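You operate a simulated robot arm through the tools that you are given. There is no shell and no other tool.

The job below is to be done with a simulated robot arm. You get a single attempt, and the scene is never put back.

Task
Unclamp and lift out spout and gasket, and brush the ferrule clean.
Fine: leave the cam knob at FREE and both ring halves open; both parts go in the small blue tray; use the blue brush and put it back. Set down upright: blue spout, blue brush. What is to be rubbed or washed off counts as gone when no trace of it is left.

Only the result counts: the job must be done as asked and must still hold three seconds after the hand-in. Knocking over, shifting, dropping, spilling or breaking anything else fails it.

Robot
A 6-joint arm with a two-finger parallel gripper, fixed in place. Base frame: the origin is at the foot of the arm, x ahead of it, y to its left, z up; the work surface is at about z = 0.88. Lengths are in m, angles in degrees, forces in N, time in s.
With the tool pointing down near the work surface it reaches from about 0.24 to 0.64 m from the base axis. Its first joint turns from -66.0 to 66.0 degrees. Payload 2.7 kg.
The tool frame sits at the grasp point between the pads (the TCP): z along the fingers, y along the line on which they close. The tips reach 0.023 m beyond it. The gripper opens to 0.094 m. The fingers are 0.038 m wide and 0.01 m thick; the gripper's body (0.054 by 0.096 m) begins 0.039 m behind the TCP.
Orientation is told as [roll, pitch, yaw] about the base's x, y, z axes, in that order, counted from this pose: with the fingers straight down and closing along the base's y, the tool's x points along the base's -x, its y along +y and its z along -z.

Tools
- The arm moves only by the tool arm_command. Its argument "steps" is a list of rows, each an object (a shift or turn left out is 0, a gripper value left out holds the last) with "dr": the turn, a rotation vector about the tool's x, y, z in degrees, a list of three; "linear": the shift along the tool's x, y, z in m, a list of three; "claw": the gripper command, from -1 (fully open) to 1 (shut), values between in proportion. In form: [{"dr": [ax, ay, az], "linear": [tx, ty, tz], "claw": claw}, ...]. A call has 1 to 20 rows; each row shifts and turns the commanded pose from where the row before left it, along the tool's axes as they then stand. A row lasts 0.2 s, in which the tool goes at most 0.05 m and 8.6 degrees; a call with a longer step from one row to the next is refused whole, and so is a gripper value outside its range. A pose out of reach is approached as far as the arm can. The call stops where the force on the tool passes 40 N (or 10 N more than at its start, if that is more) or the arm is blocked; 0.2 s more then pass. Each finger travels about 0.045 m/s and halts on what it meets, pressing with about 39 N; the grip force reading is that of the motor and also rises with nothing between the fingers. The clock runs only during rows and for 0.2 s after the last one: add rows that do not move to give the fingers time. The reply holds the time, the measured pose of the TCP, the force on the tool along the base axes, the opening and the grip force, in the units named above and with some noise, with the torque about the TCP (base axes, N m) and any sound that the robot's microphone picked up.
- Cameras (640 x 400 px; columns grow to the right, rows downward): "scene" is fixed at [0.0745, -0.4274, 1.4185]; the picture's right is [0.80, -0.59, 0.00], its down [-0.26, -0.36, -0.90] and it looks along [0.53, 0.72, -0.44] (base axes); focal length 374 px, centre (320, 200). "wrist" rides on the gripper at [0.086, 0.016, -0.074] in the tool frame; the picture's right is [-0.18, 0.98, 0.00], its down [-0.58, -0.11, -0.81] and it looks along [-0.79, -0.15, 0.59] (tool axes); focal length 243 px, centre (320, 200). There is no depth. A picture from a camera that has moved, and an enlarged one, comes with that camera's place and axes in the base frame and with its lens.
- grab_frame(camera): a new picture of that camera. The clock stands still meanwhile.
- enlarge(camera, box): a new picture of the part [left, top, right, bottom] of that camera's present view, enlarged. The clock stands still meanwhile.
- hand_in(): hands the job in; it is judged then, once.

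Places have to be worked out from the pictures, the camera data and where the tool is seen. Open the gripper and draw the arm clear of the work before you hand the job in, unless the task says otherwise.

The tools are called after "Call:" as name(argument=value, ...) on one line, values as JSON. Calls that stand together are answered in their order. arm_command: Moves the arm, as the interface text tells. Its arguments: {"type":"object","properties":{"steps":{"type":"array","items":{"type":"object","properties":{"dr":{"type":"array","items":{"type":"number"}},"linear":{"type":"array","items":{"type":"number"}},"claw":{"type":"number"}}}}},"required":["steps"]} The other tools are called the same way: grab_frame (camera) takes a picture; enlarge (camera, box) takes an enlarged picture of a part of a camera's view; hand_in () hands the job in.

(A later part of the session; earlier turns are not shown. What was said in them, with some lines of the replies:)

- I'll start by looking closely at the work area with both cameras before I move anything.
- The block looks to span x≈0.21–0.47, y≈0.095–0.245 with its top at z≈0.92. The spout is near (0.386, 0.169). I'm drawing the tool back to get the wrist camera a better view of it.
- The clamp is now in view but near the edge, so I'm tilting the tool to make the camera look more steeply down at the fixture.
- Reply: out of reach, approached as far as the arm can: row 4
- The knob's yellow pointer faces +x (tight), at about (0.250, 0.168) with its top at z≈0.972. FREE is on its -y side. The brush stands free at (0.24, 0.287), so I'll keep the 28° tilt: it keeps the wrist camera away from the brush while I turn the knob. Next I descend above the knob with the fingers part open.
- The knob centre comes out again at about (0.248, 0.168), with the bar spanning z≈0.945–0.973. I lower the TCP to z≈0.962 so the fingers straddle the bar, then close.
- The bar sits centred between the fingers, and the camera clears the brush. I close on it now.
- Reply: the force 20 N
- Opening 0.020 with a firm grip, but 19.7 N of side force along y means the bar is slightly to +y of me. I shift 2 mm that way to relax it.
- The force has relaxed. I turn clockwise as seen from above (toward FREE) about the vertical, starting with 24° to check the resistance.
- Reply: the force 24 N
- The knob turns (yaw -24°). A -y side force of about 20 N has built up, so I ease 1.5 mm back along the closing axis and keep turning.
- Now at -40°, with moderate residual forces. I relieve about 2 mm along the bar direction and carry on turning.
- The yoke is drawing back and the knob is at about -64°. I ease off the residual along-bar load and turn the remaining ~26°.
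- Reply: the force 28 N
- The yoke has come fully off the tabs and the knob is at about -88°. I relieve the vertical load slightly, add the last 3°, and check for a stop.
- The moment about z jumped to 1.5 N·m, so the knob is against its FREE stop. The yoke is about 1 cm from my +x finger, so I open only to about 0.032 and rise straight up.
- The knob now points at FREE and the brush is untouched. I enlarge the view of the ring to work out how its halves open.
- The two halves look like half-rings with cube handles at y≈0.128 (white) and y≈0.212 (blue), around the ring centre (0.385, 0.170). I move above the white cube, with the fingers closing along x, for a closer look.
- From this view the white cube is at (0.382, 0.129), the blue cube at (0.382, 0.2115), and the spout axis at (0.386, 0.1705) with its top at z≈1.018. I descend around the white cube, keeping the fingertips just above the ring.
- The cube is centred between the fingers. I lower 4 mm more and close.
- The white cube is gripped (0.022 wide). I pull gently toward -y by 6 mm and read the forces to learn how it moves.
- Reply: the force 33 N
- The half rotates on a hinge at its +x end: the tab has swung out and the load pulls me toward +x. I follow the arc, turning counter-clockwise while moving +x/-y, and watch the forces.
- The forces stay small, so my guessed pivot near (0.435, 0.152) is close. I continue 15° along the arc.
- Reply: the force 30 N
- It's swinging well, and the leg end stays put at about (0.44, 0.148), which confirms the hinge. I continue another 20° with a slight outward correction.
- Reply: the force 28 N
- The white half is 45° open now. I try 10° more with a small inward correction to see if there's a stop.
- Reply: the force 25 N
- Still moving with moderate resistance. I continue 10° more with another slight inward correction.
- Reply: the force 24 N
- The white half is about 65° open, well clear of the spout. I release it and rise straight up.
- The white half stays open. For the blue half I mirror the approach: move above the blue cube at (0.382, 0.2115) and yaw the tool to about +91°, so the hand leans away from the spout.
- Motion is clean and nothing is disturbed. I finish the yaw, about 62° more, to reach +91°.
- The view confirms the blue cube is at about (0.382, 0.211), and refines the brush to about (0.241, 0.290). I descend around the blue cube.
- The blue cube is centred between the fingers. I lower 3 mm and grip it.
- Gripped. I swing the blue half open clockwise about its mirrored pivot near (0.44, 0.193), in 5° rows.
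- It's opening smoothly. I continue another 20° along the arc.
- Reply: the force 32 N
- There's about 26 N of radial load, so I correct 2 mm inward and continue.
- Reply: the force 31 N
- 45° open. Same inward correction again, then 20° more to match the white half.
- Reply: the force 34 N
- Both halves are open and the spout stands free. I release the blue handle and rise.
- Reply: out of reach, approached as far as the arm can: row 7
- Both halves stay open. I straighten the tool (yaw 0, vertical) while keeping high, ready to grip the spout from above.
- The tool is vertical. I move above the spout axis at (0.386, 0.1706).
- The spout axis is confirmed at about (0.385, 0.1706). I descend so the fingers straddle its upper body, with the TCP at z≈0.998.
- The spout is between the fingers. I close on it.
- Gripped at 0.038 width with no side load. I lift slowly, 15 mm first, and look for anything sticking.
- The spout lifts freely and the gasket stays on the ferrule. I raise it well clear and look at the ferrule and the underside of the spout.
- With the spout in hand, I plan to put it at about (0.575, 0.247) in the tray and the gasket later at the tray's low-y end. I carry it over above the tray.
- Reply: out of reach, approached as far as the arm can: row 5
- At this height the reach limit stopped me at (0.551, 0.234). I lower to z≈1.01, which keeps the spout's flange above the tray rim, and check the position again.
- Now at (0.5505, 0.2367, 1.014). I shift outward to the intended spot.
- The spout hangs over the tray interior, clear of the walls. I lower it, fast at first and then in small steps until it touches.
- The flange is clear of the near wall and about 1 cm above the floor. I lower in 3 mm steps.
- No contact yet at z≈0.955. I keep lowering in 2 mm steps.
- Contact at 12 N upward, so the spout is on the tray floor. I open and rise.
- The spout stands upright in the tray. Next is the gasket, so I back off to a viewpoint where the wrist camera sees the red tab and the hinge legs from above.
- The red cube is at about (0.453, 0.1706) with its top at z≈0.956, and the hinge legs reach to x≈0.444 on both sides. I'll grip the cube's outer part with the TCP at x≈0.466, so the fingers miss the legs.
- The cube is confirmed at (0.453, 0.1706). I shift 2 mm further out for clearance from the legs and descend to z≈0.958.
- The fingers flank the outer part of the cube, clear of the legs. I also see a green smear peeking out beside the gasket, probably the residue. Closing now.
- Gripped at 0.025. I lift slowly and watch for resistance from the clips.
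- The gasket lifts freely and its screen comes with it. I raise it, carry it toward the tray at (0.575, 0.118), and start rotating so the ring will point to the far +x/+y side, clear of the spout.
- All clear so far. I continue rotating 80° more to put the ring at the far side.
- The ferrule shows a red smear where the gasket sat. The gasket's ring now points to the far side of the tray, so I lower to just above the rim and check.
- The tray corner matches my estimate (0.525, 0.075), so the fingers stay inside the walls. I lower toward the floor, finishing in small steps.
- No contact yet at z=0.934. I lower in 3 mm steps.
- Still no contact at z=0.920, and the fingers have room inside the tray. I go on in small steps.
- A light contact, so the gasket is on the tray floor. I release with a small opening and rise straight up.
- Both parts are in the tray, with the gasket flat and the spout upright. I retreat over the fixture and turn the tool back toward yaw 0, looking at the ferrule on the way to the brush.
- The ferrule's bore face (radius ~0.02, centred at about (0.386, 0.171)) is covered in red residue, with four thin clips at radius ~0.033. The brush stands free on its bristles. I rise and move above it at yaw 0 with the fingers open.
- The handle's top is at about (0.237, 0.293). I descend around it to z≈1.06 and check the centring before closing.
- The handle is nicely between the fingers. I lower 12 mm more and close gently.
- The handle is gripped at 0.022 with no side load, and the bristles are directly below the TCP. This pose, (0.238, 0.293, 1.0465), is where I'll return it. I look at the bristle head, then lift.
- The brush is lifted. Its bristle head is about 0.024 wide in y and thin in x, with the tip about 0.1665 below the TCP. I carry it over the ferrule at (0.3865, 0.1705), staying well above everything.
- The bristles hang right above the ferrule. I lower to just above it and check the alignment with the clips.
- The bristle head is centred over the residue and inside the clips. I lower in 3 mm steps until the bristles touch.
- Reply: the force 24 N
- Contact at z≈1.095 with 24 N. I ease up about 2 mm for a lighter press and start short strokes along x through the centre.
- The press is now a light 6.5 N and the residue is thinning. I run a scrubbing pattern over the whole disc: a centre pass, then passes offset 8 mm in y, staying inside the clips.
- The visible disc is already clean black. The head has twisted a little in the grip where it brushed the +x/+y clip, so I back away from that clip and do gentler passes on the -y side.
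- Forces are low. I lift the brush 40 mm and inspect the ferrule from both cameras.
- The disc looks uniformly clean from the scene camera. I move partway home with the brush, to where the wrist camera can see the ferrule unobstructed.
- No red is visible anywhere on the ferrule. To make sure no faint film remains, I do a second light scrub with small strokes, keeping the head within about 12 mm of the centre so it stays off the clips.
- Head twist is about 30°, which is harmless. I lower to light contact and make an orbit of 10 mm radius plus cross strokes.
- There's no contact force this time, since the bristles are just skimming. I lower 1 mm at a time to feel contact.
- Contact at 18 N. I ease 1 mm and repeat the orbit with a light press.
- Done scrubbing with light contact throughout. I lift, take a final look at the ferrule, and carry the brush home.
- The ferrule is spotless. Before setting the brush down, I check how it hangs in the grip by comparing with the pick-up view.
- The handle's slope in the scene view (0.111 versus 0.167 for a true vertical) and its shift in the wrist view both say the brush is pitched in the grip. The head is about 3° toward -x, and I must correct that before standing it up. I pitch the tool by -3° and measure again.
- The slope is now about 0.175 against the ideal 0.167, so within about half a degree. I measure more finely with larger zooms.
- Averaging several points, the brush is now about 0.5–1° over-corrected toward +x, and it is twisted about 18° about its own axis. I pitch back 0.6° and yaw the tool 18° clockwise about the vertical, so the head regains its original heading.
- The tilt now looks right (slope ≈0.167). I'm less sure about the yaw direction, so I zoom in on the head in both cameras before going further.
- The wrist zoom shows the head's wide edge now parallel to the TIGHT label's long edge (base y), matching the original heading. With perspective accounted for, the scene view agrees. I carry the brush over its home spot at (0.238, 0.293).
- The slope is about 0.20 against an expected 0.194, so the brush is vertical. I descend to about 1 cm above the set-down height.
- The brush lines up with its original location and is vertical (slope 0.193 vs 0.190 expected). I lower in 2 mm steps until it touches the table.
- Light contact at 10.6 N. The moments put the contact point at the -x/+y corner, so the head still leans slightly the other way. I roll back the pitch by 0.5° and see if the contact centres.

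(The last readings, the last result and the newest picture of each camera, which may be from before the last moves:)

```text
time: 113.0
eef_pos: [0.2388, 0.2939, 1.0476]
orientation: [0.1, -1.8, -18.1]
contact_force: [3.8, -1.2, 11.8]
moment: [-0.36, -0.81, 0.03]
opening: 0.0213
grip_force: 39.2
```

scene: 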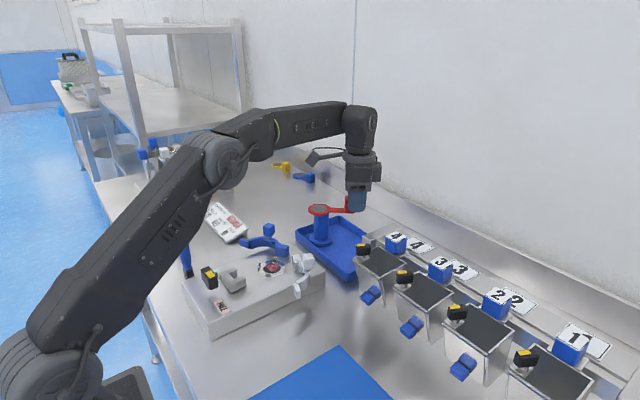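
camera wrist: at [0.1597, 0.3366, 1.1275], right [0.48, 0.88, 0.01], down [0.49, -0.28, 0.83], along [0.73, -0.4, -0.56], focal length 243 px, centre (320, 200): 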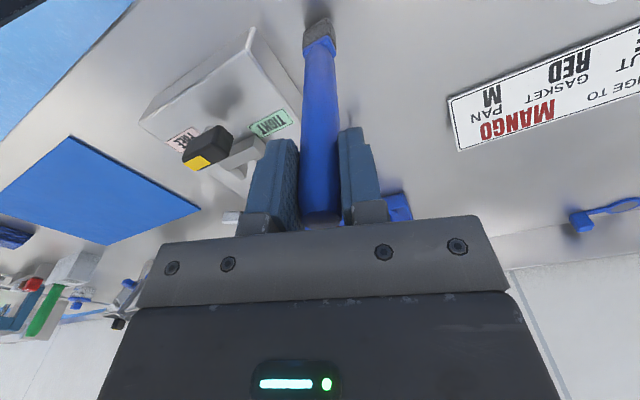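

The contact flipped to the opposite side, so true flat lies in between. I take back 0.2°, ease the press by about 1 mm, and read again.

Call:
arm_command(steps=[{"dr": [0, -0.2, 0]}, {"linear": [0, 0, -0.0008]}, {}, {}])

Call:
enlarge(camera="scene", box=[150, 190, 220, 290])

```text
time: 114.0
eef_pos: [0.2374, 0.293, 1.0485]
orientation: [0.0, -1.8, -18.2]
contact_force: [1.2, 1.2, 5.1]
moment: [0.14, -0.18, 0.0]
opening: 0.0212
grip_force: 38.8
```

```text
4.00 times, centred on (185, 240) of scene
camera zoom: at [0.0745, -0.4274, 1.4185], right [0.8, -0.59, 0.0], down [-0.26, -0.36, -0.9], along [0.53, 0.72, -0.44], focal length 1495 px, centre (860, 40)
```

zoom: 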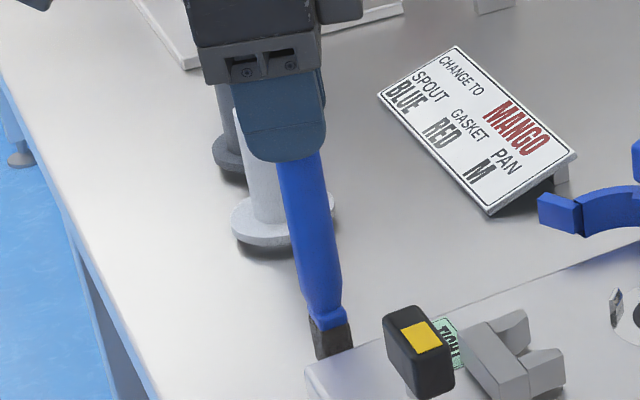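

Forces are now small (5 N) with the contact centred within the footprint, so the brush is flat on the table. I open just slightly first to let it settle between the fingers.

Call:
arm_command(steps=[{"claw": 0.5}, {"claw": 0.45}, {"claw": 0.45}, {"claw": 0.45}])

Call:
enlarge(camera="scene", box=[150, 190, 220, 290])

Call:
grab_frame(camera="wrist")

```text
time: 115.0
eef_pos: [0.238, 0.2939, 1.0489]
orientation: [0.0, -1.9, -18.2]
contact_force: [-1.4, 0.3, -0.3]
moment: [0.04, 0.01, -0.02]
opening: 0.0261
grip_force: 0.1
```

```text
4.00 times, centred on (185, 240) of scene
camera zoom: at [0.0745, -0.4274, 1.4185], right [0.8, -0.59, 0.0], down [-0.26, -0.36, -0.9], along [0.53, 0.72, -0.44], focal length 1495 px, centre (860, 40)
```

zoom: 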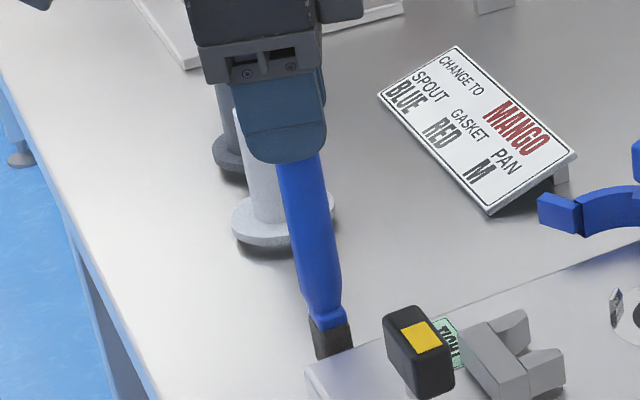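

```text
taken
camera wrist: at [0.1592, 0.3367, 1.1199], right [0.48, 0.88, 0.01], down [0.49, -0.28, 0.83], along [0.72, -0.39, -0.56], focal length 243 px, centre (320, 200)
```

wrist: 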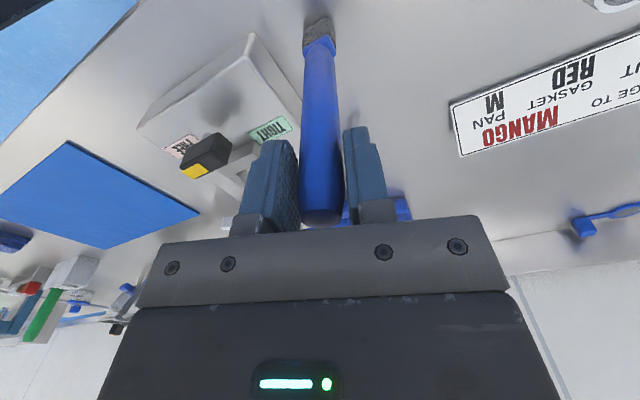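

The brush stands on its own between the loosened fingers. I open wider and rise straight up.

Call:
arm_command(steps=[{"claw": 0.0}, {"claw": -0.3}, {"claw": -0.3}, {"claw": -0.3}, {"linear": [-0.0003, 0, -0.01]}, {"linear": [-0.0007, 0, -0.02]}, {"linear": [-0.001, 0, -0.03]}, {"linear": [-0.001, 0, -0.03]}, {"linear": [-0.001, 0, -0.03]}, {}])

Call:
enlarge(camera="scene", box=[150, 180, 220, 290])

Call:
grab_frame(camera="wrist")

```text
time: 117.2
eef_pos: [0.2372, 0.2934, 1.1675]
orientation: [0.0, -1.9, -18.2]
contact_force: [0.6, -0.8, -0.3]
moment: [-0.02, 0.04, 0.0]
opening: 0.061
grip_force: 0.0
```

```text
3.64 times, centred on (185, 235) of scene
camera zoom: at [0.0745, -0.4274, 1.4185], right [0.8, -0.59, 0.0], down [-0.26, -0.36, -0.9], along [0.53, 0.72, -0.44], focal length 1360 px, centre (811, 73)
```

zoom: 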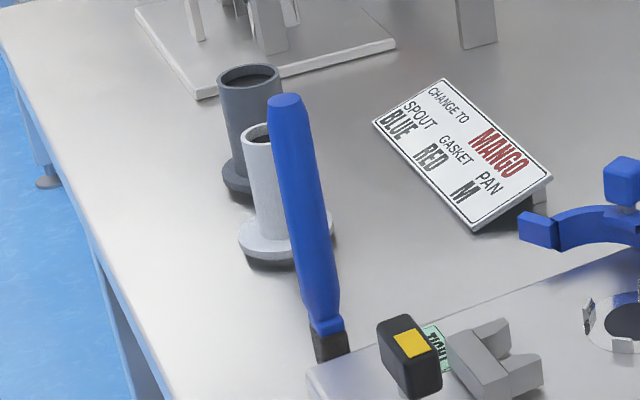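

```text
taken
camera wrist: at [0.1588, 0.3372, 1.2396], right [0.48, 0.88, 0.01], down [0.49, -0.28, 0.83], along [0.72, -0.39, -0.56], focal length 243 px, centre (320, 200)
```

wrist: 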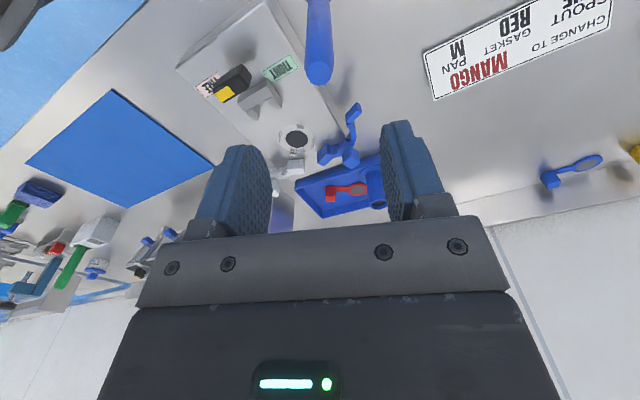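

The brush stands upright at its home spot, with image positions matching the start to about 1 px. I raise the arm away from the work, open the gripper fully, and make a final check of everything.

Call:
arm_command(steps=[{"linear": [0, 0, -0.03], "claw": -1}, {"linear": [-0.0278, -0.0248, -0.014]}, {"linear": [-0.0278, -0.0248, -0.014]}, {"linear": [-0.0278, -0.0248, -0.014]}, {"linear": [-0.0278, -0.0248, -0.014]}, {"linear": [-0.0278, -0.0248, 0]}, {"linear": [-0.0278, -0.0248, 0]}, {}, {}])

Call:
grab_frame(camera="scene")

Call:
enlarge(camera="scene", box=[160, 190, 380, 330])

Call:
enlarge(camera="scene", box=[170, 250, 310, 340])

```text
time: 119.2
eef_pos: [0.3458, 0.1023, 1.2603]
orientation: [0.0, -1.8, -18.1]
contact_force: [0.1, -0.1, -0.5]
moment: [-0.04, -0.03, 0.01]
opening: 0.0937
grip_force: 0.1
```

```text
taken
```

scene: 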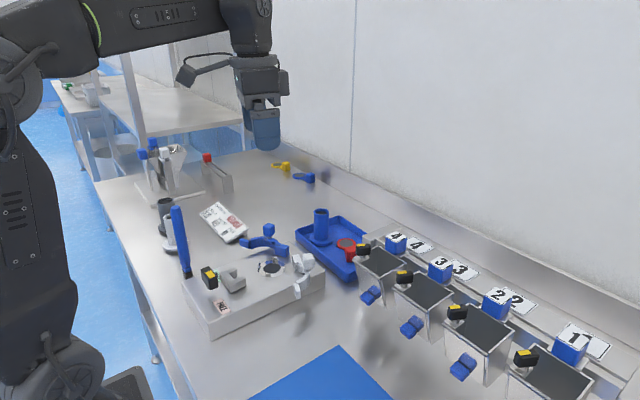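

```text
2.86 times, centred on (270, 260) of scene
camera zoom: at [0.0745, -0.4274, 1.4185], right [0.8, -0.59, 0.0], down [-0.26, -0.36, -0.9], along [0.53, 0.72, -0.44], focal length 1068 px, centre (463, 29)
```

zoom: 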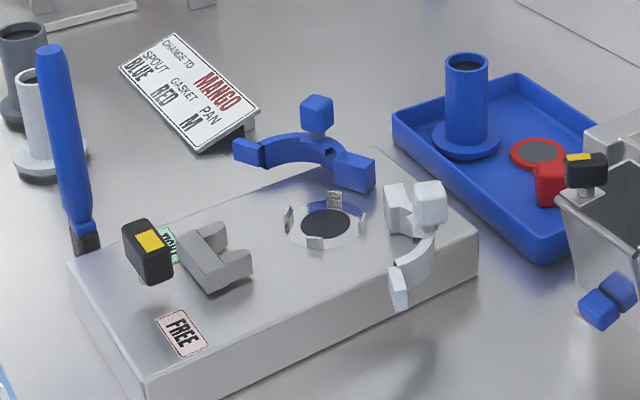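

```text
4.44 times, centred on (240, 295) of scene
camera zoom: at [0.0745, -0.4274, 1.4185], right [0.8, -0.59, 0.0], down [-0.26, -0.36, -0.9], along [0.53, 0.72, -0.44], focal length 1662 px, centre (676, -222)
```

zoom: 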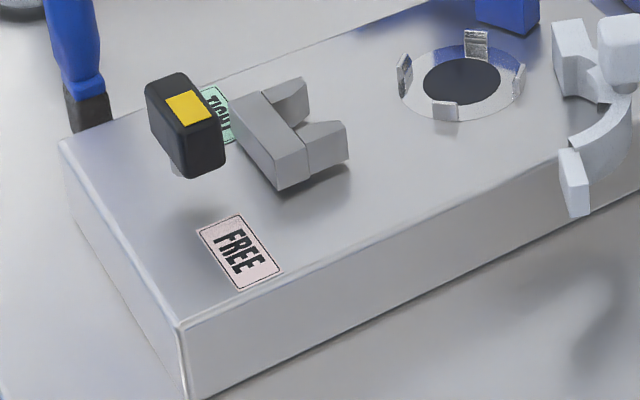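

Final check:
- **Knob and ring:** the knob points at FREE and both ring halves are swung wide open.
- **Parts:** the spout is upright and the gasket flat in the small blue tray.
- **Ferrule:** clean, with no red visible.
- **Brush:** standing upright at home.
- **Arm:** clear of the work with the gripper open.

I hand the job in.

Call:
hand_in()

```text
The job is handed in.
```

The job is done and handed in; I haven't seen the judge's result. My last pictures, taken just before, showed:

- **Cam knob:** turned until it hit its stop, pointing at FREE.
- **Ring halves:** both swung about 65° open, and they stayed there after I let go.
- **Spout and gasket:** both in the small blue tray. The spout is upright, and the gasket lies flat beside it.
- **Ferrule:** brushed twice with the blue brush. No red showed from either camera, including the closest zooms.
- **Blue brush:** standing upright on its own, back within about 2 mm of where it started.

While scrubbing, the brush lightly touched one of the ferrule's clips and twisted in the grip. I straightened it before setting it down. In the pictures nothing else looked moved or knocked over. I left the arm clear of the work with the gripper open.
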